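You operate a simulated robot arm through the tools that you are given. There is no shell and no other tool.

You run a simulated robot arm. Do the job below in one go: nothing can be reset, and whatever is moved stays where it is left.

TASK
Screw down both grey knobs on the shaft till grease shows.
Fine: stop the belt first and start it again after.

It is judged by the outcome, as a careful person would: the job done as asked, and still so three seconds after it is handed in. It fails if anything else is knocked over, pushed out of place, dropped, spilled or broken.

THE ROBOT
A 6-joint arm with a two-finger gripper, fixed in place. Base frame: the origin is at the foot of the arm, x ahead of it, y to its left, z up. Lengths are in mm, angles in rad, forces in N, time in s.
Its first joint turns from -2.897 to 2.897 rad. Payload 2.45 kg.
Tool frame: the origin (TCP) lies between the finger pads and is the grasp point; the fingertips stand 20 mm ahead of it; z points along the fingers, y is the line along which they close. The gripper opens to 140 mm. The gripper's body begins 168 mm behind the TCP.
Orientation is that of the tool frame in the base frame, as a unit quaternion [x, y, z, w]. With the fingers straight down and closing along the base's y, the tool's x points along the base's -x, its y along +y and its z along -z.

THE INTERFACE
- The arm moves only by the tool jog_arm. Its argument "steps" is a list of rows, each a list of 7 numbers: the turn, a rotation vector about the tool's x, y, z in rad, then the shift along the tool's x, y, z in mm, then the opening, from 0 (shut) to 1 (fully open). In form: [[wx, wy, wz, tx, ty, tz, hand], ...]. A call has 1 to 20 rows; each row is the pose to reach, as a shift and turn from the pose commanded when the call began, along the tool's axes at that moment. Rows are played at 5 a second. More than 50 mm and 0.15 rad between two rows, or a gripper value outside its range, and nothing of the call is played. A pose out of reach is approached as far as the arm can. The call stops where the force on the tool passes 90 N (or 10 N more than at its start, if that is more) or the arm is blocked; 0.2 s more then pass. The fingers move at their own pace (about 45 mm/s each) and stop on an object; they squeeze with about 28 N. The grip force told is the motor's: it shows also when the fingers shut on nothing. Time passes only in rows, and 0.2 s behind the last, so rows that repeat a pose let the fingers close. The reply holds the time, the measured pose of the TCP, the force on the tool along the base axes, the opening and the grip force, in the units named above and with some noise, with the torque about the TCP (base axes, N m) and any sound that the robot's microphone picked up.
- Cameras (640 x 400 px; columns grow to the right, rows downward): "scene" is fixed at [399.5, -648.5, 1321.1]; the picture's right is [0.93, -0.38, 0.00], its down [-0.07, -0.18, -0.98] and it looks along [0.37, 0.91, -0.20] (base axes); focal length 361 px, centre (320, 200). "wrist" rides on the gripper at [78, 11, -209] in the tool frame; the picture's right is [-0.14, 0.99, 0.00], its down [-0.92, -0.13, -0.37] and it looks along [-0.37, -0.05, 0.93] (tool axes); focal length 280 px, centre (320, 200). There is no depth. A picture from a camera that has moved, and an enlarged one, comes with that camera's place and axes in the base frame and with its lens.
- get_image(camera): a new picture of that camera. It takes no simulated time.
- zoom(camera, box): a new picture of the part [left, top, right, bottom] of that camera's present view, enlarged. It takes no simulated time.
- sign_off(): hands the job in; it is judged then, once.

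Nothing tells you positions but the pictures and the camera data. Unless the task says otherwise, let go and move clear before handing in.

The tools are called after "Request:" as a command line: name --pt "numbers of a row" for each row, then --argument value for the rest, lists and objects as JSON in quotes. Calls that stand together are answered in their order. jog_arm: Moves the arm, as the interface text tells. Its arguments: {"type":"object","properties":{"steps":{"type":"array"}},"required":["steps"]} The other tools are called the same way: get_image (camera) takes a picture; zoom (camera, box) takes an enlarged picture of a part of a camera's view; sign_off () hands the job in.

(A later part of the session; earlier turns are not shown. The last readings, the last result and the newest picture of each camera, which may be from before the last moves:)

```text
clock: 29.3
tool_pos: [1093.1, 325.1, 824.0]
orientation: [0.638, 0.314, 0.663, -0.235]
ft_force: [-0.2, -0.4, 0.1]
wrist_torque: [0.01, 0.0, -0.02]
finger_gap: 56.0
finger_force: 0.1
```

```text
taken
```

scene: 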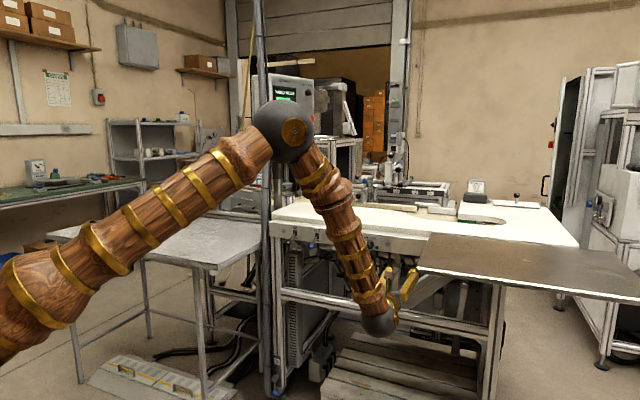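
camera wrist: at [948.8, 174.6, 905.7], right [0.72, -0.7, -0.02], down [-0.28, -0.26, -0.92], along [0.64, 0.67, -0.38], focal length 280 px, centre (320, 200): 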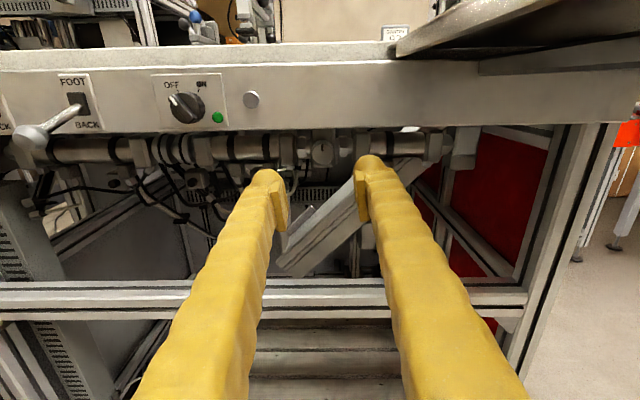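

The arm is in front of the right knob with the camera on top, giving an upright view. I'll zoom in on the knob for a better position.

Request:
zoom --camera "wrist" --box '[272, 120, 368, 180]'

Request:
zoom --camera "wrist" --box '[380, 0, 640, 160]'

Request:
zoom --camera "scene" --box '[370, 235, 450, 285]'

```text
6.67 times, centred on (320, 150) of wrist
camera zoom: at [948.8, 174.6, 905.7], right [0.72, -0.7, -0.02], down [-0.28, -0.26, -0.92], along [0.64, 0.67, -0.38], focal length 1869 px, centre (320, 533)
```

zoom: 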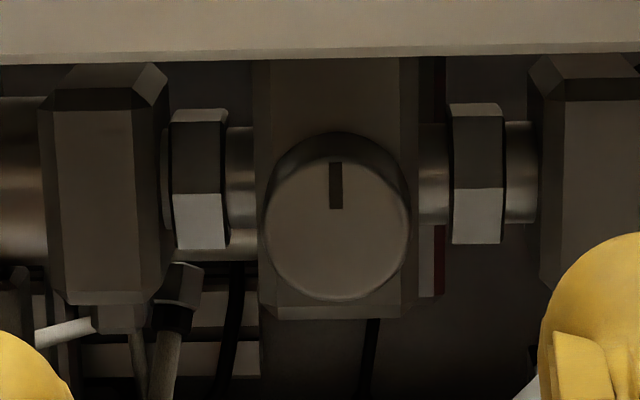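

```text
2.46 times, centred on (510, 80) of wrist
camera zoom: at [948.8, 174.6, 905.7], right [0.72, -0.7, -0.02], down [-0.28, -0.26, -0.92], along [0.64, 0.67, -0.38], focal length 690 px, centre (-148, 495)
```

zoom: 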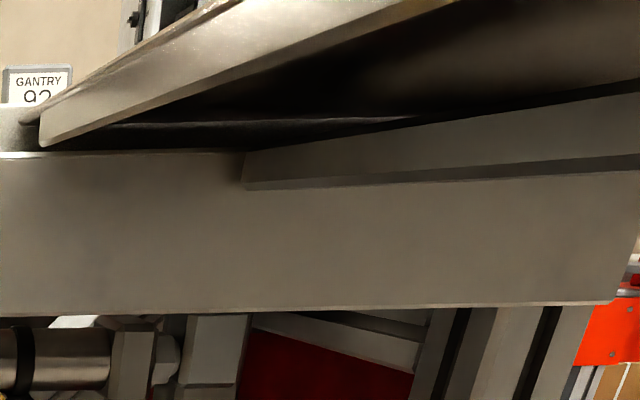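

```text
8.00 times, centred on (410, 260) of scene
camera zoom: at [399.5, -648.5, 1321.1], right [0.93, -0.38, 0.0], down [-0.07, -0.18, -0.98], along [0.37, 0.91, -0.2], focal length 2888 px, centre (-400, -280)
```

zoom: 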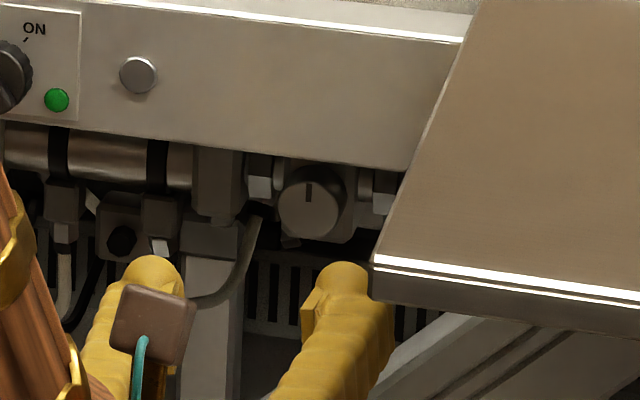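

I see the right knob clearly: it is about 28 mm across, centred near z 822 and lateral 545, with its face near 1156 along the normal. The panel bottom sits 39 mm above its centre. I'll unwind the wrist the rest of the way.

Request:
jog_arm --pt "0 0 -0.149 0 0 0 0.4" --pt "0 0 -0.298 0 0 0 0.4" --pt "0 0 -0.447 0 0 0 0.4" --pt "0 0 -0.596 0 0 0 0.4" --pt "0 0 -0.745 0 0 0 0.4" --pt "0 0 -0.894 0 0 0 0.4" --pt "0 0 -1.043 0 0 0 0.4" --pt "0 0 -1.192 0 0 0 0.4" --pt "0 0 -1.341 0 0 0 0.4" --pt "0 0 -1.49 0 0 0 0.4" --pt "0 0 -1.639 0 0 0 0.4" --pt "0 0 -1.788 0 0 0 0.4" --pt "0 0 -1.937 0 0 0 0.4" --pt "0 0 -2.086 0 0 0 0.4" --pt "0 0 -2.235 0 0 0 0.4" --pt "0 0 -2.384 0 0 0 0.4" --pt "0 0 -2.533 0 0 0 0.4" --pt "0 0 -2.682 0 0 0 0.4" --pt "0 0 -2.831 0 0 0 0.4" --pt "0 0 -2.98 0 0 0 0.4"

Request:
zoom --camera "wrist" --box '[256, 110, 384, 190]'

```text
clock: 33.5
tool_pos: [1092.9, 323.8, 822.4]
orientation: [-0.262, 0.662, 0.288, 0.641]
ft_force: [0.2, 0.2, -0.1]
wrist_torque: [0.0, -0.02, 0.0]
finger_gap: 56.0
finger_force: 0.1
```

```text
5.00 times, centred on (320, 150) of wrist
camera zoom: at [934.8, 184.2, 748.3], right [-0.7, 0.69, 0.18], down [-0.13, -0.37, 0.92], along [0.7, 0.62, 0.35], focal length 1402 px, centre (320, 450)
```

zoom: 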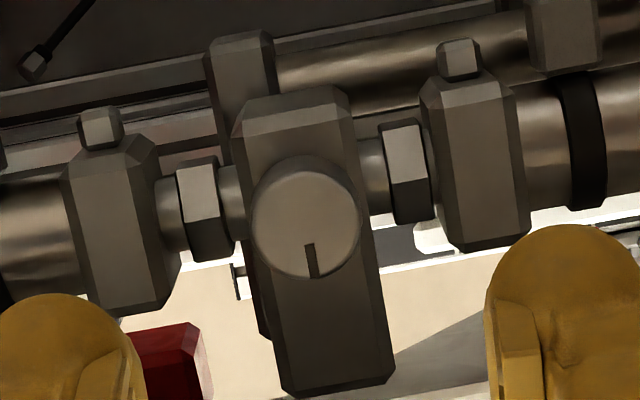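

The wrist is unwound to a roll near 0, and the knob sits 3-4 mm off the tool axis. I'll correct the small tilt and offset while advancing to just under the panel.

Request:
jog_arm --pt "0.0133 -0.0142 0 0 -0.5 15 0.4" --pt "0.0133 -0.0142 0 0.1 -1.1 35 0.4" --pt "0.0133 -0.0142 0 0.2 -1.7 55 0.4" --pt "0.0133 -0.0142 0 0.3 -2.2 73 0.4"

Request:
zoom --camera "wrist" --box '[240, 100, 400, 200]'

Request:
zoom --camera "scene" --box '[370, 235, 450, 285]'

```text
clock: 34.5
tool_pos: [1146.0, 376.1, 822.2]
orientation: [-0.254, 0.659, 0.285, 0.648]
ft_force: [0.4, -0.1, 0.0]
wrist_torque: [0.01, -0.01, -0.01]
finger_gap: 56.2
finger_force: 0.1
```

```text
4.00 times, centred on (320, 150) of wrist
camera zoom: at [987.0, 239.2, 745.4], right [-0.69, 0.7, 0.18], down [-0.14, -0.38, 0.91], along [0.71, 0.61, 0.36], focal length 1122 px, centre (320, 400)
```

zoom: 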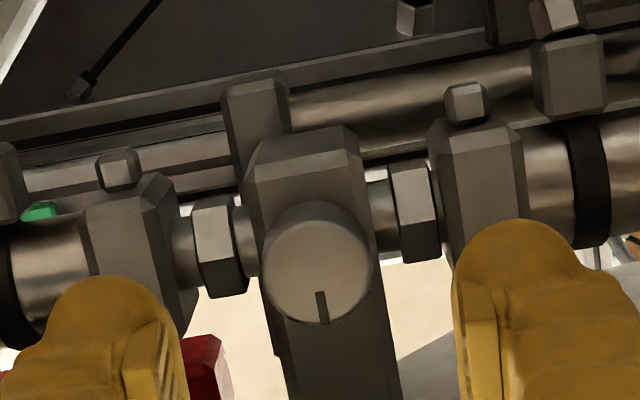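

```text
8.00 times, centred on (410, 260) of scene
camera zoom: at [399.5, -648.5, 1321.1], right [0.93, -0.38, 0.0], down [-0.07, -0.18, -0.98], along [0.37, 0.91, -0.2], focal length 2888 px, centre (-400, -280)
```

zoom: 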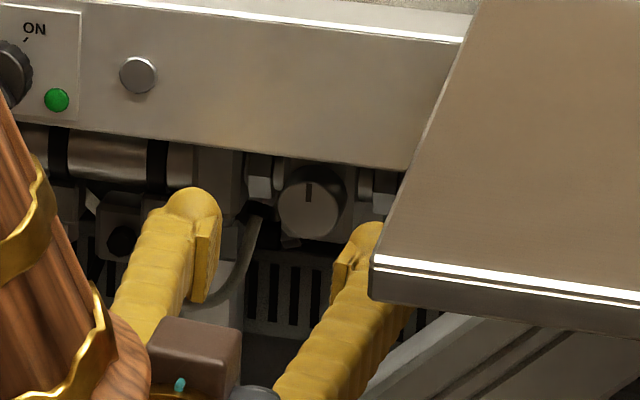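

The knob is centred to about 1 mm. I'll advance until the fingertips overlap the knob by about 11 mm without touching the block behind it.

Request:
jog_arm --pt "0 0 0 1 -0.5 15 0.35" --pt "0 0 0 1 -0.5 30 0.35" --pt "0 0 0 1 -0.5 45 0.35" --pt "0 0 0 1 -0.5 58 0.35" --pt "0 0 0 1 -0.5 66 0.35" --pt "0 0 0 1 -0.5 70 0.35"

Request:
zoom --camera "wrist" --box '[240, 110, 400, 210]'

Request:
zoom --camera "scene" --box '[378, 240, 442, 280]'

```text
clock: 35.9
tool_pos: [1195.1, 424.3, 821.9]
orientation: [-0.255, 0.659, 0.286, 0.647]
ft_force: [0.3, -0.6, 0.1]
wrist_torque: [0.01, 0.02, 0.05]
finger_gap: 49.2
finger_force: 0.1
```

```text
4.00 times, centred on (320, 160) of wrist
camera zoom: at [1036.0, 287.0, 743.7], right [-0.69, 0.7, 0.18], down [-0.14, -0.38, 0.91], along [0.71, 0.61, 0.36], focal length 1122 px, centre (320, 360)
```

zoom: 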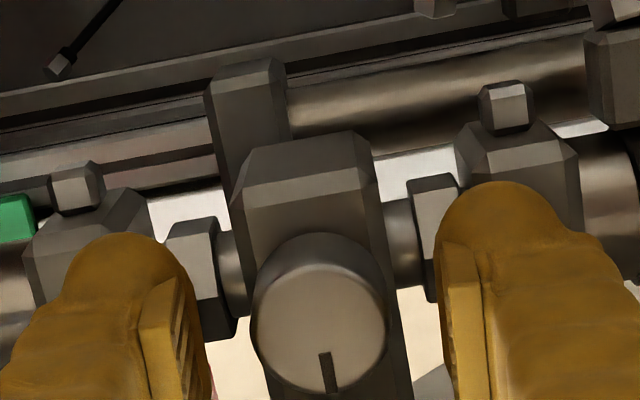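

```text
10.00 times, centred on (410, 260) of scene
camera zoom: at [399.5, -648.5, 1321.1], right [0.93, -0.38, 0.0], down [-0.07, -0.18, -0.98], along [0.37, 0.91, -0.2], focal length 3610 px, centre (-580, -400)
```

zoom: 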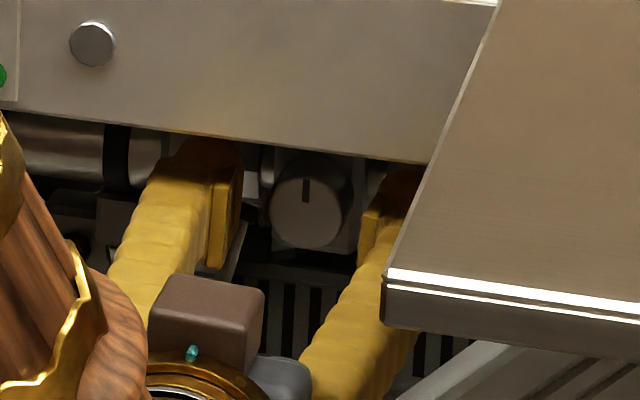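

The knob sits between the pads and the tips are about 10 mm past its face. I'll close the grip.

Request:
jog_arm --pt "0 0 0 0 0 1.5 0.2" --pt "0 0 0 0 0 1.5 0.1" --pt "0 0 0 0 0 1.5 0" --pt "0 0 0 0 0 1.5 0" --pt "0 0 0 0 0 1.5 0"

Request:
zoom --camera "wrist" --box '[240, 110, 400, 210]'

```text
clock: 37.1
tool_pos: [1196.5, 424.3, 822.2]
orientation: [-0.254, 0.659, 0.285, 0.647]
ft_force: [-2.3, -1.1, -0.1]
wrist_torque: [-0.05, 0.03, 0.03]
finger_gap: 28.7
finger_force: 45.0
```

```text
4.00 times, centred on (320, 160) of wrist
camera zoom: at [1037.3, 288.3, 744.1], right [-0.69, 0.7, 0.18], down [-0.14, -0.38, 0.91], along [0.71, 0.61, 0.36], focal length 1122 px, centre (320, 360)
```

zoom: 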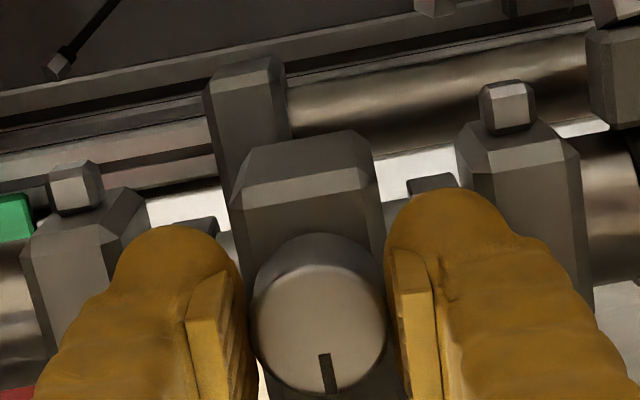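

The knob is gripped at 28.7 mm. I'll turn it clockwise in a first short stretch and watch force, torque and pictures.

Request:
jog_arm --pt "0 0 0.1 0 0 0 0" --pt "0 0 0.2 0 0 0 0" --pt "0 0 0.3 0 0 0 0" --pt "0 0 0.4 0 0 0 0" --pt "0 0 0.5 0 0 0 0" --pt "0 0 0.6 0 0 0 0" --pt "0 0 0.7 0 0 0 0" --pt "0 0 0.8 0 0 0 0"

Request:
zoom --camera "wrist" --box '[240, 110, 400, 210]'

Request:
zoom --camera "scene" --box '[378, 240, 442, 280]'

```text
clock: 38.9
tool_pos: [1196.2, 425.6, 822.0]
orientation: [0.022, 0.706, 0.515, 0.485]
ft_force: [-36.7, -6.7, 0.3]
wrist_torque: [0.58, -1.83, 0.0]
finger_gap: 28.5
finger_force: 45.2
```

```text
4.00 times, centred on (320, 160) of wrist
camera zoom: at [1000.9, 324.8, 777.9], right [-0.39, 0.39, 0.83], down [0.29, -0.81, 0.51], along [0.87, 0.44, 0.2], focal length 1122 px, centre (320, 360)
```

zoom: 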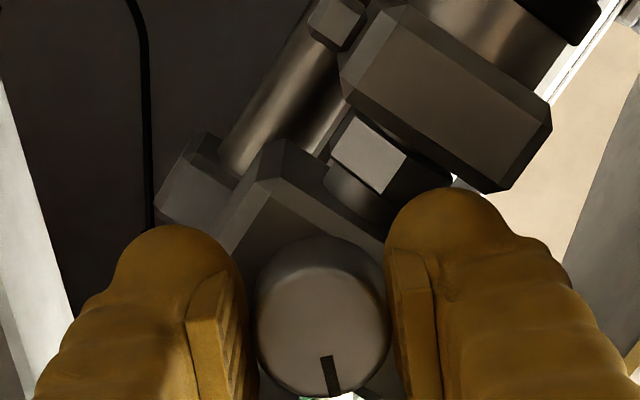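

```text
10.00 times, centred on (410, 260) of scene
camera zoom: at [399.5, -648.5, 1321.1], right [0.93, -0.38, 0.0], down [-0.07, -0.18, -0.98], along [0.37, 0.91, -0.2], focal length 3610 px, centre (-580, -400)
```

zoom: 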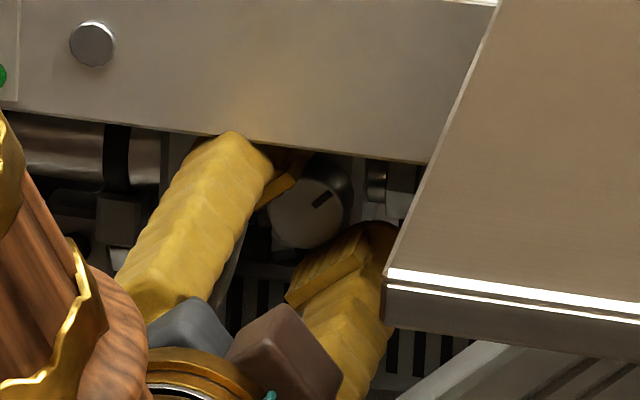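

The knob turns with the gripper, and its mark has moved about 45° clockwise. Some side load has built up (about 30 N), so I'll ease the tool back slightly and see how the load responds.

Request:
jog_arm --pt "0 0 0 0 0 -0.4 0" --pt "0 0 0 0 0 -0.8 0"

```text
clock: 39.5
tool_pos: [1195.7, 425.8, 821.0]
orientation: [0.023, 0.706, 0.515, 0.484]
ft_force: [-11.1, 14.7, -8.4]
wrist_torque: [0.44, -1.11, 0.18]
finger_gap: 28.5
finger_force: 45.0
```

Easing back 0.8 mm cleared the axial load, so the arm stiffness is roughly 40 N/mm and the turning centre is offset by about half a mm. I'll continue turning about that corrected centre.

Request:
jog_arm --pt "0 0 0 0.44 0.26 0 0" --pt "0 0 0.145 0.49 0.34 0 0" --pt "0 0 0.29 0.53 0.42 0 0" --pt "0 0 0.435 0.55 0.51 0 0" --pt "0 0 0.58 0.56 0.61 0 0" --pt "0 0 0.725 0.55 0.7 0 0" --pt "0 0 0.87 0.54 0.8 0 0" --pt "0 0 1.015 0.51 0.89 0 0" --pt "0 0 1.16 0.47 0.97 0 0" --pt "0 0 1.305 0.41 1.05 0 0" --pt "0 0 1.45 0.35 1.12 0 0"

Request:
zoom --camera "wrist" --box '[240, 110, 400, 210]'

Request:
zoom --camera "scene" --box '[378, 240, 442, 280]'

```text
clock: 40.4
tool_pos: [1191.1, 431.3, 818.5]
orientation: [0.136, 0.694, 0.59, 0.39]
ft_force: [-7.8, 0.5, 1.6]
wrist_torque: [2.12, -2.6, 0.29]
finger_gap: 28.1
finger_force: 45.2
stopped in row 4: the force on the tool passed its limit at 107 N (the readings are from after the stop); the commanded pose is now the measured one
```

```text
4.00 times, centred on (320, 160) of wrist
camera zoom: at [989.3, 335.5, 799.6], right [-0.18, 0.18, 0.97], down [0.38, -0.89, 0.23], along [0.91, 0.41, 0.09], focal length 1122 px, centre (320, 360)
```

zoom: 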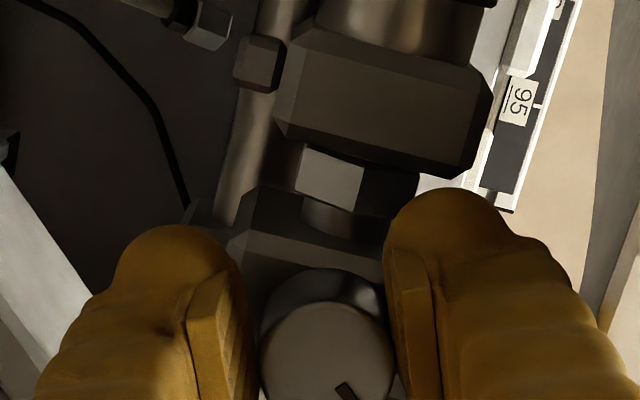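

```text
10.00 times, centred on (410, 260) of scene
camera zoom: at [399.5, -648.5, 1321.1], right [0.93, -0.38, 0.0], down [-0.07, -0.18, -0.98], along [0.37, 0.91, -0.2], focal length 3610 px, centre (-580, -400)
```

zoom: 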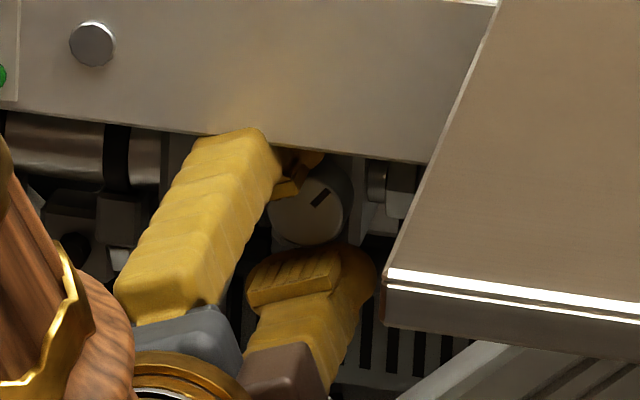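

The wider part of the upper finger has met the underside of the panel, which limits how far I can roll in one grip. I'll rotate back a little, release, return to level and re-centre, then work in short ratchet strokes.

Request:
jog_arm --pt "0 0 -0.12 -1.5 -0.1 0 0" --pt "0 0 -0.24 -3 -0.2 0 0" --pt "0 0 -0.36 -4.5 -0.3 0 0" --pt "0 0 -0.5 -6 -0.4 0 0.22" --pt "0 0 -0.64 -7 -0.5 0 0.24" --pt "0 0 -0.78 -7.9 -0.54 0 0.26" --pt "0 0 -0.92 -7.9 -0.54 0 0.28" --pt "0 0 -1.06 -7.9 -0.54 0 0.3" --pt "0 0 -1.14 -7.9 -0.54 0 0.32"

Request:
zoom --camera "wrist" --box '[240, 110, 400, 210]'

Request:
zoom --camera "scene" --box '[378, 240, 442, 280]'

```text
clock: 42.4
tool_pos: [1197.0, 425.2, 820.6]
orientation: [-0.261, 0.658, 0.286, 0.646]
ft_force: [0.0, 0.0, -0.7]
wrist_torque: [0.02, -0.02, -0.03]
finger_gap: 44.6
finger_force: 0.1
```

```text
4.00 times, centred on (320, 160) of wrist
camera zoom: at [1039.1, 286.7, 744.6], right [-0.7, 0.69, 0.18], down [-0.14, -0.38, 0.92], along [0.7, 0.62, 0.36], focal length 1122 px, centre (320, 360)
```

zoom: 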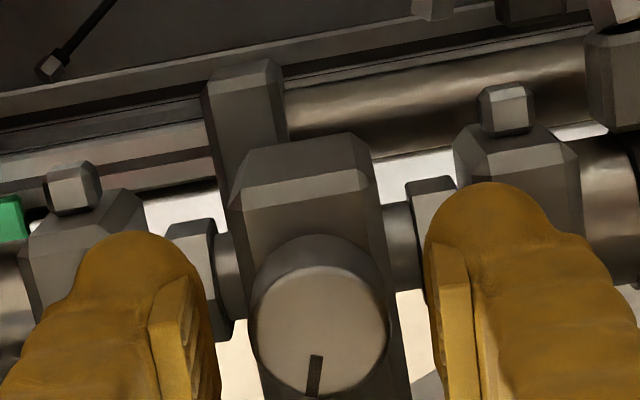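

```text
10.00 times, centred on (410, 260) of scene
camera zoom: at [399.5, -648.5, 1321.1], right [0.93, -0.38, 0.0], down [-0.07, -0.18, -0.98], along [0.37, 0.91, -0.2], focal length 3610 px, centre (-580, -400)
```

zoom: 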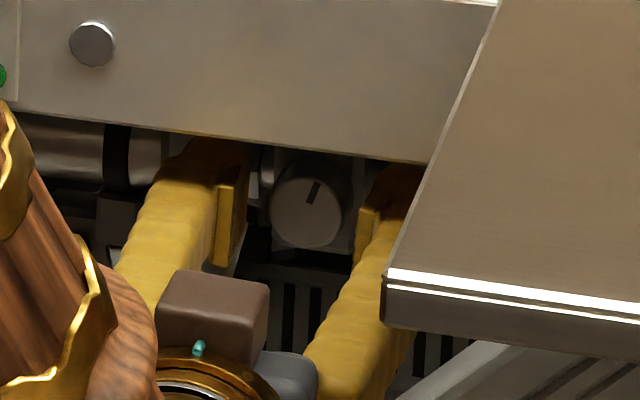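

The arm is free again, with the right knob turned about 15-20°. I'll retract, roll over so the camera is on top (middle of the wrist range), and come back in gripping slightly low so the fingers clear the panel.

Request:
jog_arm --pt "0 0 0 0 0 -45 0.34" --pt "0 0 0 0 0 -90 0.34" --pt "0 0 0.147 0 0 -92 0.34" --pt "0 0 0.294 0 0 -92 0.34" --pt "0 0 0.441 0 0 -92 0.34" --pt "0 0 0.588 0 0 -92 0.34" --pt "0 0 0.735 0 0 -92 0.34" --pt "0 0 0.882 0 0 -92 0.34" --pt "0 0 1.029 0 0 -92 0.34" --pt "0 0 1.176 0 0 -92 0.34" --pt "0 0 1.323 0 0 -92 0.34" --pt "0 0 1.47 0 0 -92 0.34" --pt "0 0 1.617 0 0 -92 0.34" --pt "0 0 1.764 0 0 -92 0.34" --pt "0 0 1.911 0 0 -92 0.34" --pt "0 0 2.058 0 0 -92 0.34" --pt "0 0 2.205 0 0 -92 0.34" --pt "0 0 2.352 0 0 -92 0.34" --pt "0 0 2.499 0 0 -92 0.34"

Request:
zoom --camera "wrist" --box '[240, 100, 400, 200]'

Request:
zoom --camera "scene" --box '[360, 230, 456, 290]'

```text
clock: 46.4
tool_pos: [1132.9, 361.1, 821.2]
orientation: [0.543, 0.454, 0.703, -0.069]
ft_force: [0.4, 0.1, -0.2]
wrist_torque: [0.01, -0.01, -0.02]
finger_gap: 47.5
finger_force: 0.1
```

```text
4.00 times, centred on (320, 150) of wrist
camera zoom: at [959.8, 235.9, 892.2], right [0.64, -0.63, 0.44], down [0.03, -0.55, -0.83], along [0.77, 0.55, -0.33], focal length 1122 px, centre (320, 400)
```

zoom: 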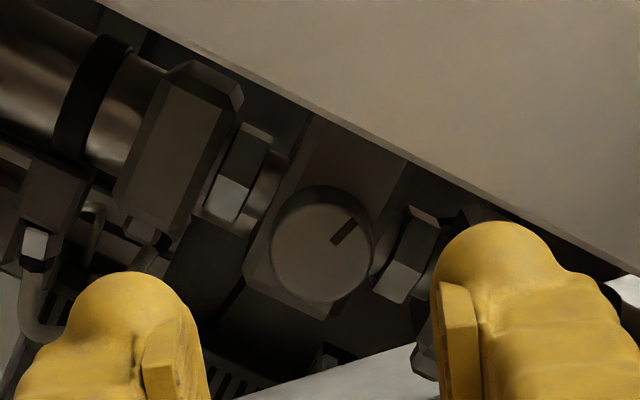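

```text
6.67 times, centred on (408, 260) of scene
camera zoom: at [399.5, -648.5, 1321.1], right [0.93, -0.38, 0.0], down [-0.07, -0.18, -0.98], along [0.37, 0.91, -0.2], focal length 2407 px, centre (-267, -200)
```

zoom: 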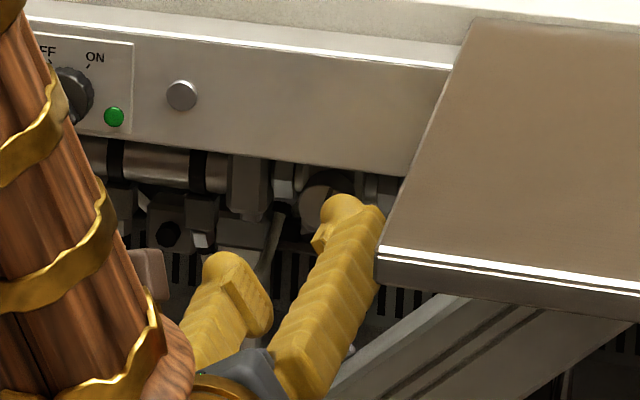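

The view is now upright from above with the roll at mid range. The knob centre is about (1.4, 0.5) mm off the tool axis, so I'll go in gripping about 10 mm low with a 40 mm opening.

Request:
jog_arm --pt "0 0 0 -4 0.3 10 0.285" --pt "0 0 0 -8.65 0.5 25 0.285" --pt "0 0 0 -8.65 0.5 42 0.285" --pt "0 0 0 -8.65 0.5 58 0.285" --pt "0 0 0 -8.65 0.5 72 0.285" --pt "0 0 0 -8.65 0.5 83 0.285" --pt "0 0 0 -8.65 0.5 90 0.285"

Request:
zoom --camera "wrist" --box '[240, 110, 400, 210]'

Request:
zoom --camera "scene" --box '[378, 240, 442, 280]'

```text
clock: 48.0
tool_pos: [1198.8, 420.0, 813.7]
orientation: [0.543, 0.453, 0.703, -0.067]
ft_force: [0.0, 0.0, 0.5]
wrist_torque: [0.01, -0.01, -0.03]
finger_gap: 40.4
finger_force: 0.0
```

```text
4.00 times, centred on (320, 160) of wrist
camera zoom: at [1027.0, 295.9, 885.8], right [0.64, -0.63, 0.45], down [0.04, -0.56, -0.83], along [0.77, 0.55, -0.33], focal length 1122 px, centre (320, 360)
```

zoom: 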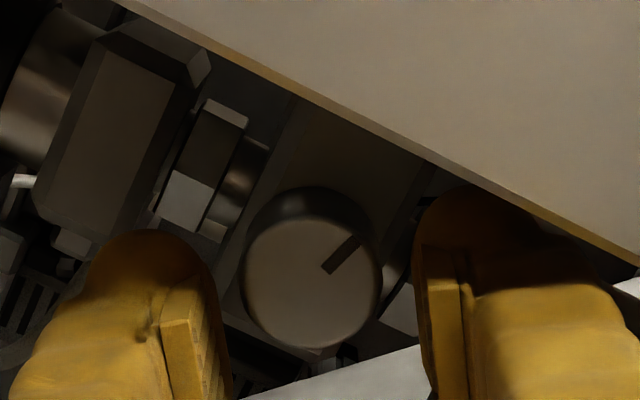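

```text
10.00 times, centred on (410, 260) of scene
camera zoom: at [399.5, -648.5, 1321.1], right [0.93, -0.38, 0.0], down [-0.07, -0.18, -0.98], along [0.37, 0.91, -0.2], focal length 3610 px, centre (-580, -400)
```

zoom: 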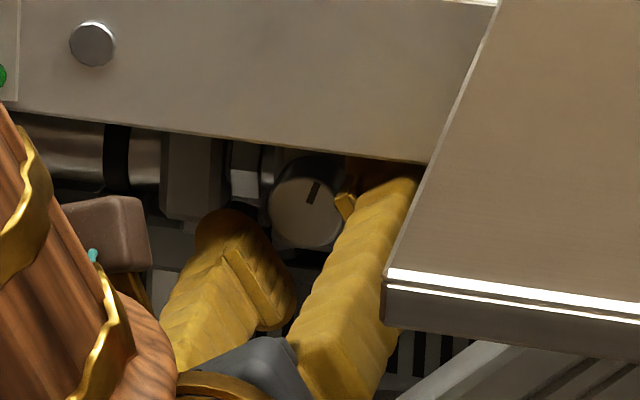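

No contact, and the knob is between the pads with its centre about 8 mm up from the TCP. I'll close and make a small trial turn to refine the turning centre from the forces.

Request:
jog_arm --pt "0 0 0 0 0 1 0.2" --pt "0 0 0 0 0 1 0.1" --pt "0 0 0 0 0 1 0" --pt "0 0 0 0 0 1 0" --pt "0 0 0 0 0 1 0"

```text
clock: 49.2
tool_pos: [1198.4, 419.9, 814.6]
orientation: [0.543, 0.454, 0.703, -0.067]
ft_force: [-7.4, 5.5, -5.0]
wrist_torque: [-0.08, -0.04, 0.05]
finger_gap: 28.5
finger_force: 45.0
```

Request:
jog_arm --pt "0 0 0 0 -0.25 0 0" --pt "0 0 0.1 0.04 -1.1 0 0" --pt "0 0 0.2 0.17 -1.94 0 0" --pt "0 0 0.3 0.38 -2.76 0 0" --pt "0 0 0.39 0.64 -3.48 0 0"

Request:
zoom --camera "wrist" --box '[240, 110, 400, 210]'

```text
clock: 50.4
tool_pos: [1196.5, 422.9, 812.4]
orientation: [0.621, 0.34, 0.676, -0.203]
ft_force: [-17.3, -0.7, -9.3]
wrist_torque: [-0.01, -0.18, 0.19]
finger_gap: 28.5
finger_force: 44.9
```

```text
4.00 times, centred on (320, 160) of wrist
camera zoom: at [1045.8, 278.4, 891.9], right [0.71, -0.7, 0.07], down [-0.21, -0.31, -0.93], along [0.67, 0.64, -0.37], focal length 1122 px, centre (320, 360)
```

zoom: 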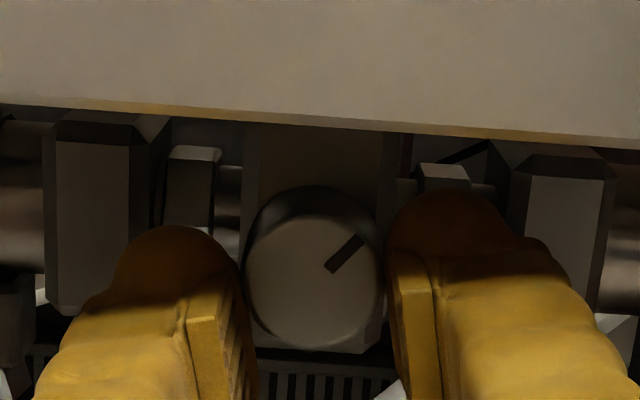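

The trial turn shows the centre offset is nearer 9.4 mm and the turning torque is low. I'll finish this stroke clockwise, then open.

Request:
jog_arm --pt "0 0 0 -0.1 -0.33 -0.2 0" --pt "0 0 0.13 -0.02 -1.55 -0.2 0" --pt "0 0 0.26 0.22 -2.75 -0.2 0" --pt "0 0 0.39 0.61 -3.9 -0.2 0" --pt "0 0 0.52 1.14 -5.0 -0.2 0" --pt "0 0 0.65 1.82 -6.02 -0.2 0" --pt "0 0 0.78 2.62 -6.94 -0.2 0"

Request:
zoom --camera "wrist" --box '[240, 110, 400, 210]'

Request:
zoom --camera "scene" --box '[378, 240, 442, 280]'

```text
clock: 52.0
tool_pos: [1191.6, 428.5, 814.6]
orientation: [0.703, 0.078, 0.548, -0.446]
ft_force: [-28.3, -8.3, -2.0]
wrist_torque: [0.1, -0.23, 0.01]
finger_gap: 28.4
finger_force: 45.2
```

```text
4.00 times, centred on (320, 160) of wrist
camera zoom: at [1081.3, 243.7, 874.2], right [0.54, -0.53, -0.65], down [-0.69, 0.16, -0.7], along [0.48, 0.83, -0.28], focal length 1122 px, centre (320, 360)
```

zoom: 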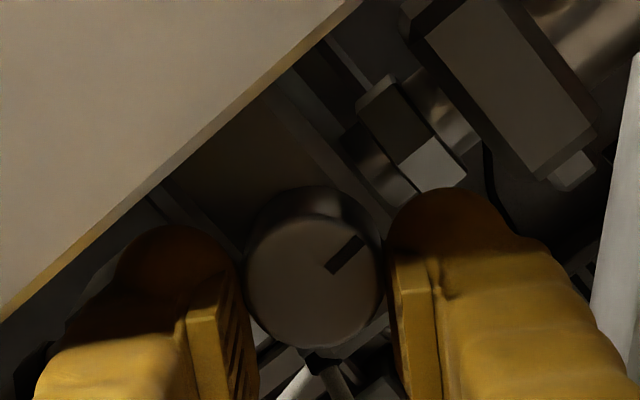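

```text
10.00 times, centred on (410, 260) of scene
camera zoom: at [399.5, -648.5, 1321.1], right [0.93, -0.38, 0.0], down [-0.07, -0.18, -0.98], along [0.37, 0.91, -0.2], focal length 3610 px, centre (-580, -400)
```

zoom: 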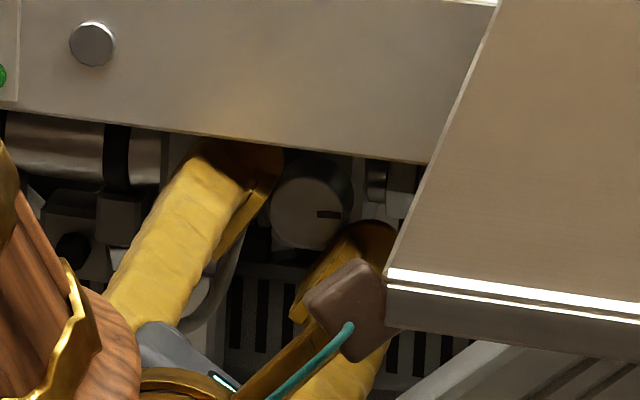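

The knob is now a quarter turn round, with its mark at 3 o'clock. I'll open, swing back around the knob's axis and re-grip for the next stroke.

Request:
jog_arm --pt "0 0 0 0 0 -0.4 0.28" --pt "0 0 0 0 0 -0.4 0.28" --pt "0 0 -0.146 0.14 1.41 -0.4 0.28" --pt "0 0 -0.292 0.49 2.78 -0.4 0.28" --pt "0 0 -0.438 1.03 4.09 -0.4 0.28" --pt "0 0 -0.584 1.76 5.3 -0.4 0.28" --pt "0 0 -0.73 2.65 6.4 -0.4 0.28" --pt "0 0 -0.876 3.7 7.35 -0.4 0.28" --pt "0 0 -1.022 4.87 8.15 -0.4 0.28" --pt "0 0 -1.168 5.9 8.65 -0.4 0.28" --pt "0 0 -1.168 5.9 8.65 -0.4 0" --pt "0 0 -1.168 5.9 8.65 -0.4 0" --pt "0 0 -1.168 5.9 8.65 -0.4 0"

Request:
zoom --camera "scene" --box '[394, 248, 426, 268]'

Request:
zoom --camera "wrist" --box '[280, 130, 360, 180]'

```text
clock: 54.8
tool_pos: [1200.0, 419.0, 814.3]
orientation: [0.543, 0.454, 0.703, -0.068]
ft_force: [-7.3, 3.2, -2.1]
wrist_torque: [-0.07, -0.04, 0.07]
finger_gap: 28.3
finger_force: 44.9
```

```text
16.00 times, centred on (410, 258) of scene
camera zoom: at [399.5, -648.5, 1321.1], right [0.93, -0.38, 0.0], down [-0.07, -0.18, -0.98], along [0.37, 0.91, -0.2], focal length 5776 px, centre (-1120, -728)
```

zoom: 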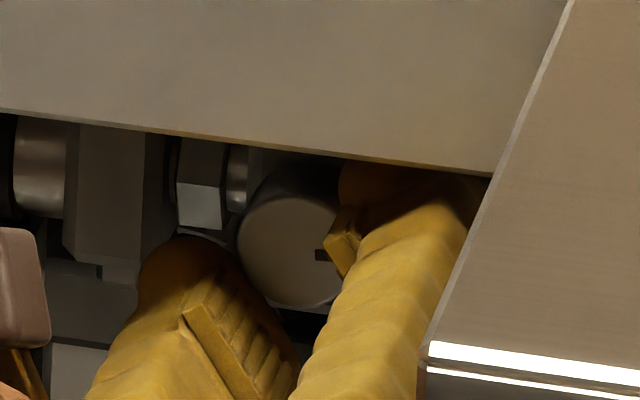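

```text
8.00 times, centred on (320, 155) of wrist
camera zoom: at [1027.2, 296.3, 885.2], right [0.64, -0.63, 0.44], down [0.03, -0.55, -0.83], along [0.77, 0.55, -0.33], focal length 2243 px, centre (320, 560)
```

zoom: 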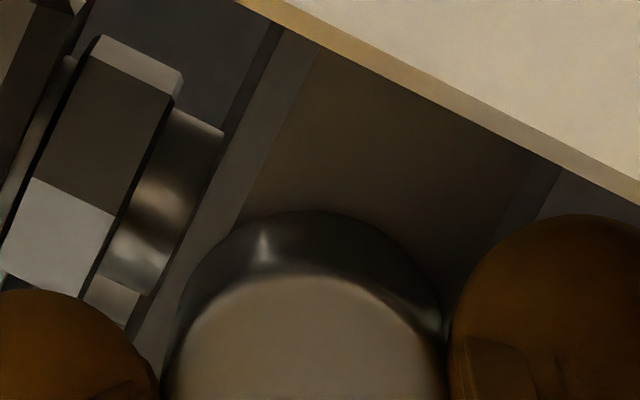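

Re-gripped cleanly with low forces. I'll run a full ratchet stroke: turn clockwise about 67°, open, swing back and re-grip.

Request:
jog_arm --pt "0 0 0.146 0.1 -1.59 -0.07 0" --pt "0 0 0.292 0.41 -2.97 -0.14 0" --pt "0 0 0.438 0.92 -4.29 -0.21 0" --pt "0 0 0.584 1.61 -5.53 -0.28 0" --pt "0 0 0.73 2.47 -6.65 -0.35 0" --pt "0 0 0.876 3.49 -7.63 -0.42 0" --pt "0 0 1.022 4.64 -8.46 -0.49 0" --pt "0 0 1.168 5.9 -9.1 -0.56 0"

Request:
zoom --camera "scene" --box '[394, 248, 426, 268]'

```text
clock: 56.6
tool_pos: [1191.3, 428.4, 814.2]
orientation: [0.703, 0.078, 0.548, -0.446]
ft_force: [15.8, 17.7, 4.2]
wrist_torque: [-0.05, 0.03, 0.11]
finger_gap: 28.6
finger_force: 44.6
```

```text
16.00 times, centred on (410, 258) of scene
camera zoom: at [399.5, -648.5, 1321.1], right [0.93, -0.38, 0.0], down [-0.07, -0.18, -0.98], along [0.37, 0.91, -0.2], focal length 5776 px, centre (-1120, -728)
```

zoom: 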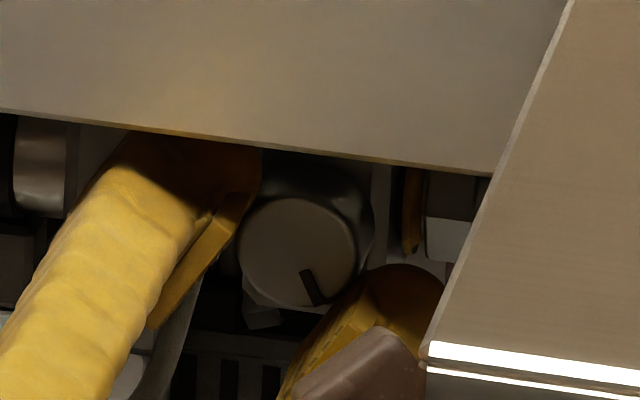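

The mark is now past 5 o'clock and the forces are low and well centred. No grease shows yet, so I'll continue with another full stroke in one call.

Request:
jog_arm --pt "0 0 0 0 0 0.4 0.28" --pt "0 0 0 0 0 0.5 0.28" --pt "0 0 -0.146 0.1 1.41 0.5 0.28" --pt "0 0 -0.292 0.41 2.79 0.5 0.28" --pt "0 0 -0.438 0.92 4.11 0.5 0.28" --pt "0 0 -0.584 1.61 5.35 0.5 0.28" --pt "0 0 -0.73 2.47 6.47 0.5 0.28" --pt "0 0 -0.876 3.49 7.45 0.5 0.28" --pt "0 0 -1.022 4.64 8.28 0.5 0.28" --pt "0 0 -1.168 5.9 8.92 0.5 0.28" --pt "0 0 -1.168 5.9 8.92 0.5 0" --pt "0 0 -1.168 5.9 8.92 0.5 0" --pt "0 0 -1.022 4.64 8.28 0.5 0" --pt "0 0 -0.876 3.49 7.45 0.5 0" --pt "0 0 -0.73 2.47 6.47 0.5 0" --pt "0 0 -0.584 1.61 5.35 0.5 0" --pt "0 0 -0.438 0.92 4.11 0.5 0" --pt "0 0 -0.292 0.41 2.79 0.5 0" --pt "0 0 -0.146 0.1 1.41 0.5 0" --pt "0 0 0 0 0 0.5 0"

Request:
zoom --camera "scene" --box '[394, 248, 426, 268]'

Request:
zoom --camera "wrist" --box '[260, 120, 380, 195]'

```text
clock: 60.8
tool_pos: [1191.6, 429.3, 813.9]
orientation: [0.703, 0.078, 0.548, -0.445]
ft_force: [34.3, 13.6, 1.3]
wrist_torque: [-0.09, 0.21, 0.08]
finger_gap: 28.7
finger_force: 44.9
```

```text
16.00 times, centred on (410, 258) of scene
camera zoom: at [399.5, -648.5, 1321.1], right [0.93, -0.38, 0.0], down [-0.07, -0.18, -0.98], along [0.37, 0.91, -0.2], focal length 5776 px, centre (-1120, -728)
```

zoom: 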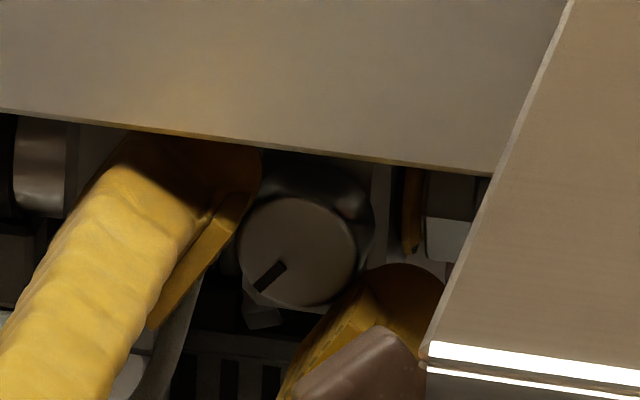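

```text
5.33 times, centred on (320, 158) of wrist
camera zoom: at [1080.8, 243.3, 874.2], right [0.54, -0.53, -0.65], down [-0.69, 0.16, -0.7], along [0.48, 0.83, -0.28], focal length 1495 px, centre (320, 427)
```

zoom: 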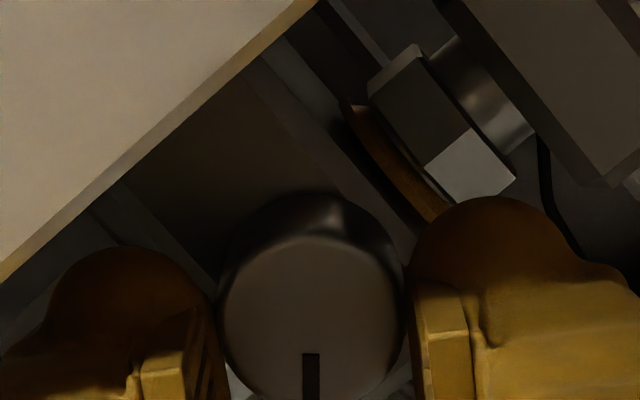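

A brown-orange ring has appeared on the shaft beside the right-hand block, which looks like grease. I'll zoom in to confirm before turning any more.

Request:
zoom --camera "wrist" --box '[320, 125, 360, 165]'

Request:
zoom --camera "scene" --box '[408, 252, 424, 268]'

Request:
zoom --camera "scene" --box '[284, 235, 316, 255]'

```text
10.00 times, centred on (340, 145) of wrist
camera zoom: at [1080.8, 243.3, 874.2], right [0.54, -0.53, -0.65], down [-0.69, 0.16, -0.7], along [0.48, 0.83, -0.28], focal length 2804 px, centre (120, 750)
```

zoom: 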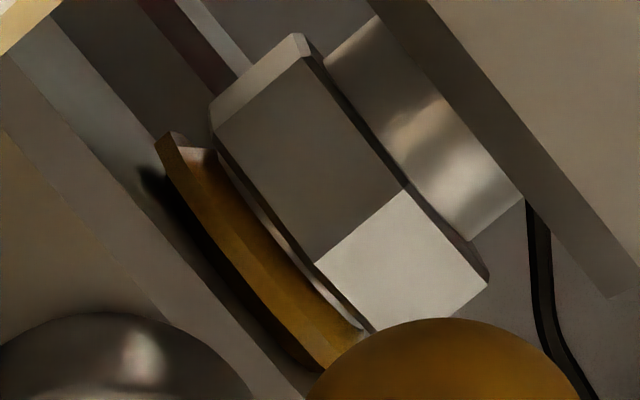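

```text
16.00 times, centred on (416, 260) of scene
camera zoom: at [399.5, -648.5, 1321.1], right [0.93, -0.38, 0.0], down [-0.07, -0.18, -0.98], along [0.37, 0.91, -0.2], focal length 5776 px, centre (-1216, -760)
```

zoom: 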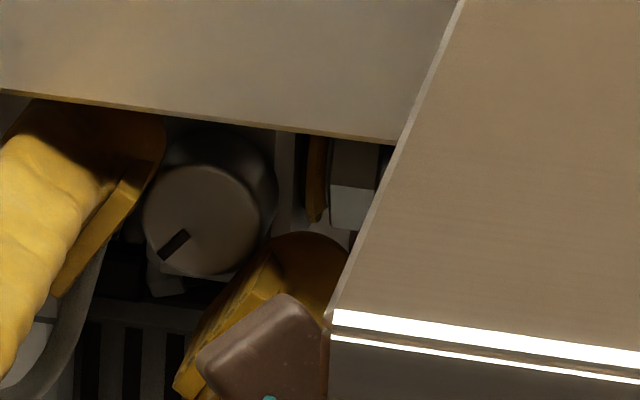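

```text
16.00 times, centred on (300, 245) of scene
camera zoom: at [399.5, -648.5, 1321.1], right [0.93, -0.38, 0.0], down [-0.07, -0.18, -0.98], along [0.37, 0.91, -0.2], focal length 5776 px, centre (640, -520)
```

zoom: 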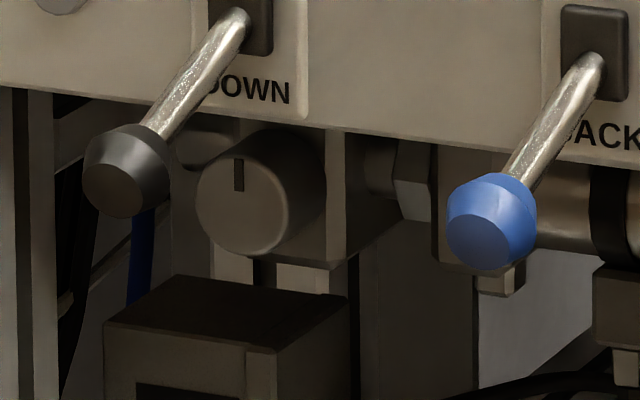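

An amber ring of grease is now clearly out on the shaft at the right bearing, so the right knob is done. I'll release it and back straight out.

Request:
jog_arm --pt "0 0 0 0 0 0 0.28" --pt "0 0 0 0 0 0 0.28" --pt "0 0 0 0 0 -20 0.28" --pt "0 0 0 0 0 -60 0.28" --pt "0 0 0 0 0 -105 0.28" --pt "0 0 -0.13 0 0 -150 0.28" --pt "0 0 -0.27 0 0 -180 0.28" --pt "0 0 -0.41 0 0 -186 0.28" --pt "0 0 -0.56 0 0 -186 0.28"

Request:
zoom --camera "wrist" --box '[240, 100, 400, 200]'

Request:
zoom --camera "scene" --box '[394, 248, 426, 268]'

```text
clock: 62.8
tool_pos: [1062.9, 295.6, 814.0]
orientation: [0.654, 0.271, 0.651, -0.275]
ft_force: [-0.4, -0.4, 0.0]
wrist_torque: [-0.02, 0.0, -0.02]
finger_gap: 39.2
finger_force: 0.1
```

```text
4.00 times, centred on (320, 150) of wrist
camera zoom: at [922.3, 138.9, 892.5], right [0.7, -0.69, -0.14], down [-0.36, -0.17, -0.92], along [0.61, 0.7, -0.37], focal length 1122 px, centre (320, 400)
```

zoom: 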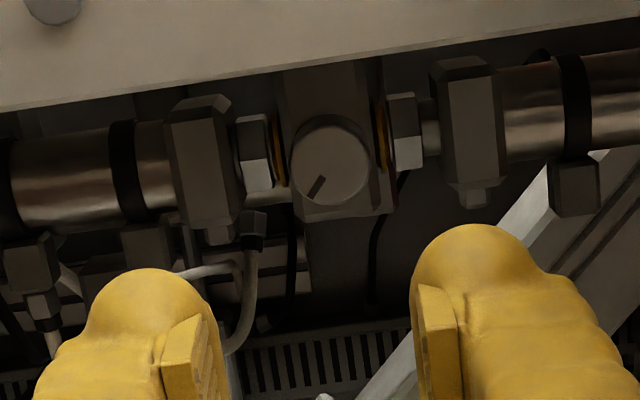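

```text
16.00 times, centred on (410, 258) of scene
camera zoom: at [399.5, -648.5, 1321.1], right [0.93, -0.38, 0.0], down [-0.07, -0.18, -0.98], along [0.37, 0.91, -0.2], focal length 5776 px, centre (-1120, -728)
```

zoom: 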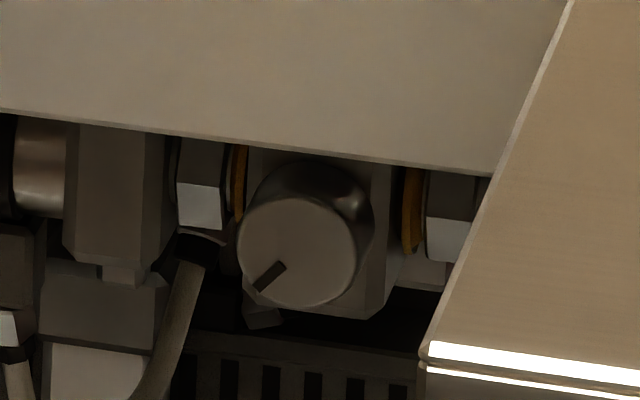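

Grease rings show on both sides of the right block. I'll now move across to the left knob, keeping well in front of the levers.

Request:
jog_arm --pt "-0.001 0 0 0 -44 0 0.28" --pt "-0.002 0 0 0 -88 0 0.28" --pt "-0.003 0 0 0 -132 0 0.28" --pt "-0.004 0 0 0 -176 0 0.28" --pt "-0.005 0 0 0 -220 0 0.28" --pt "-0.006 0 0 0 -264 0 0.28" --pt "-0.007 0 0 0 -308 0 0.28" --pt "-0.007 0 0 0 -352 0 0.28" --pt "-0.007 0 0 0 -396 0 0.28" --pt "-0.007 0 0 0 -440 0 0.28" --pt "-0.007 0 0 0 -480 0 0.28"

Request:
get_image --camera "wrist"

Request:
get_image --camera "scene"

```text
clock: 65.2
tool_pos: [747.2, 590.6, 821.1]
orientation: [0.644, 0.295, 0.639, -0.3]
ft_force: [0.0, -0.5, 0.0]
wrist_torque: [0.01, 0.0, 0.0]
finger_gap: 39.5
finger_force: 0.2
out of reach, approached as far as the arm can: row 9, 10, 11
```

```text
taken
camera wrist: at [621.8, 424.1, 900.5], right [0.75, -0.64, -0.15], down [-0.34, -0.2, -0.92], along [0.56, 0.74, -0.37], focal length 280 px, centre (320, 200)
```

wrist: 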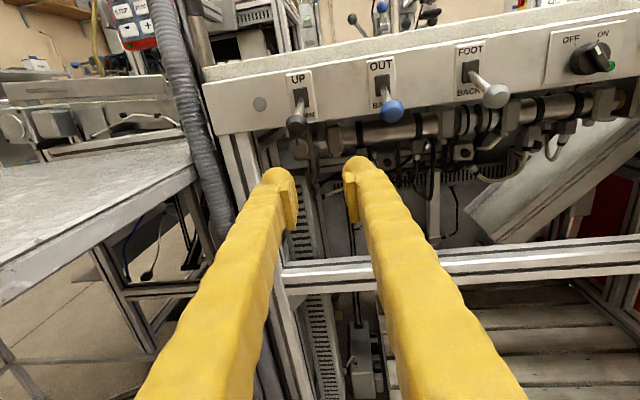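

```text
taken
```

scene: 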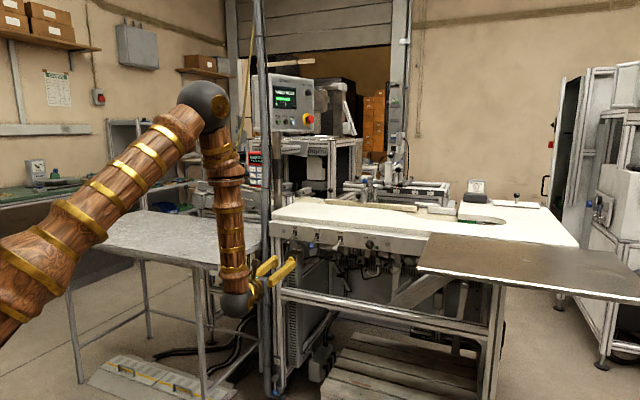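

The arm met its inner reach limit, so the pose turned slightly. I'll move a bit further out toward the panel, square up to it and look at the left knob.

Request:
jog_arm --pt "-0.02 0 0 -1.5 -5 20 0.28" --pt "-0.04 0 0 -3 -18 32 0.28" --pt "-0.06 0 0 -5 -32 39 0.28" --pt "-0.0835 0 0 -6.3 -45.3 43 0.28"

Request:
get_image --camera "wrist"

Request:
zoom --camera "wrist" --box '[240, 80, 400, 180]'

Request:
zoom --camera "scene" --box '[264, 225, 344, 275]'

```text
clock: 66.2
tool_pos: [768.6, 612.5, 811.2]
orientation: [0.644, 0.297, 0.638, -0.301]
ft_force: [-0.1, 0.6, 0.1]
wrist_torque: [0.04, -0.02, 0.03]
finger_gap: 39.2
finger_force: 0.1
out of reach, approached as far as the arm can: row 1, 2, 3, 4
```

```text
taken
camera wrist: at [643.6, 445.0, 891.2], right [0.76, -0.64, -0.15], down [-0.34, -0.2, -0.92], along [0.55, 0.75, -0.37], focal length 280 px, centre (320, 200)
```

wrist: 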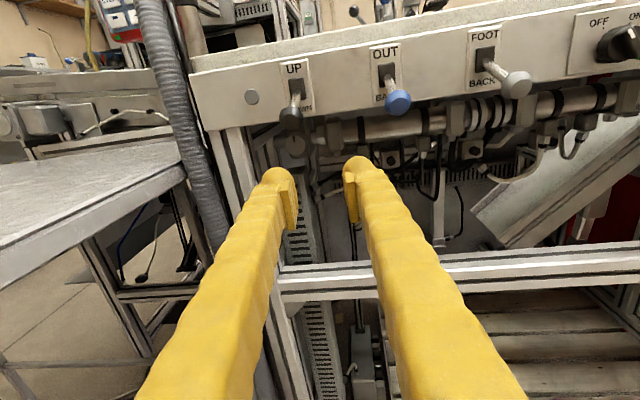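

```text
4.00 times, centred on (320, 130) of wrist
camera zoom: at [643.6, 445.0, 891.2], right [0.76, -0.64, -0.15], down [-0.34, -0.2, -0.92], along [0.55, 0.75, -0.37], focal length 1122 px, centre (320, 480)
```

zoom: 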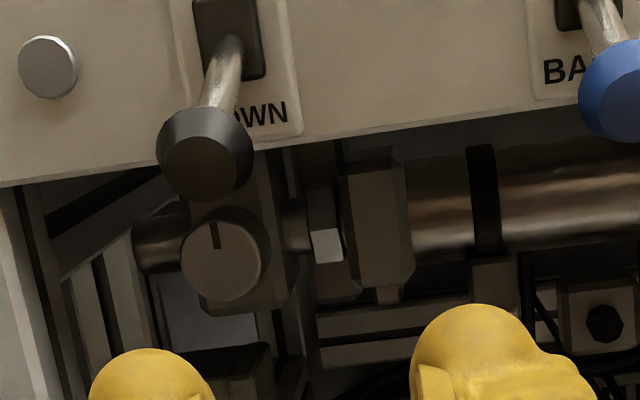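

```text
8.00 times, centred on (304, 250) of scene
camera zoom: at [399.5, -648.5, 1321.1], right [0.93, -0.38, 0.0], down [-0.07, -0.18, -0.98], along [0.37, 0.91, -0.2], focal length 2888 px, centre (448, -200)
```

zoom: 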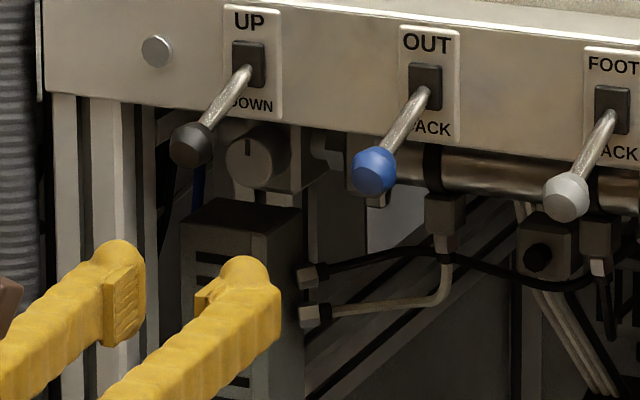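

The left knob is visible near d=62, z=820. The arm's wrist can't point exactly square at this spot, but it can with a tool yaw of about 53°, which is a skew of roughly 8°. I'll yaw that way and move to a standoff below the lever height to check clearances to the post, lever and panel.

Request:
jog_arm --pt "0.015 0 0 0.5 -5 15 0.28" --pt "0.03 0 0 1 -12 30 0.28" --pt "0.045 0 0 1.5 -19 44 0.28" --pt "0.061 0 0 2 -25.6 56 0.28"

Request:
get_image --camera "wrist"

Request:
zoom --camera "wrist" --box '[230, 80, 390, 180]'

```text
clock: 67.2
tool_pos: [787.2, 673.5, 815.5]
orientation: [0.635, 0.316, 0.628, -0.321]
ft_force: [0.0, -0.2, 0.2]
wrist_torque: [0.0, 0.01, 0.0]
finger_gap: 39.2
finger_force: 0.2
```

```text
taken
camera wrist: at [672.0, 498.4, 895.7], right [0.8, -0.59, -0.15], down [-0.33, -0.22, -0.92], along [0.51, 0.78, -0.37], focal length 280 px, centre (320, 200)
```

wrist: 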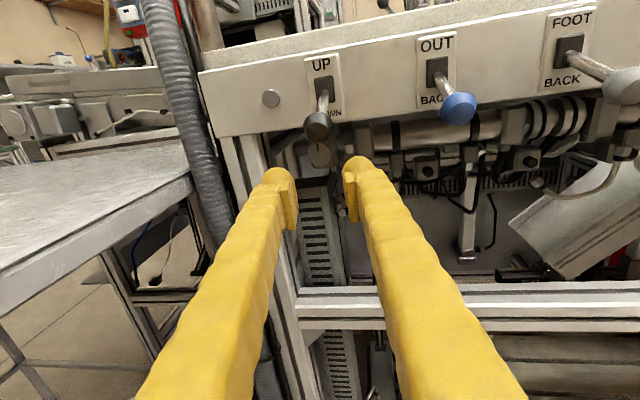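

```text
4.00 times, centred on (310, 130) of wrist
camera zoom: at [672.0, 498.4, 895.7], right [0.8, -0.59, -0.15], down [-0.33, -0.22, -0.92], along [0.51, 0.78, -0.37], focal length 1122 px, centre (360, 480)
```

zoom: 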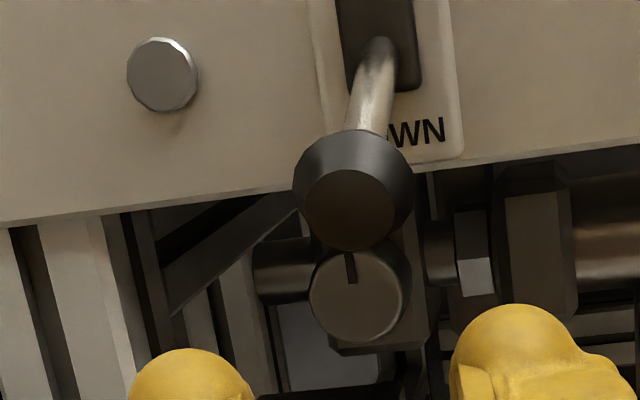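

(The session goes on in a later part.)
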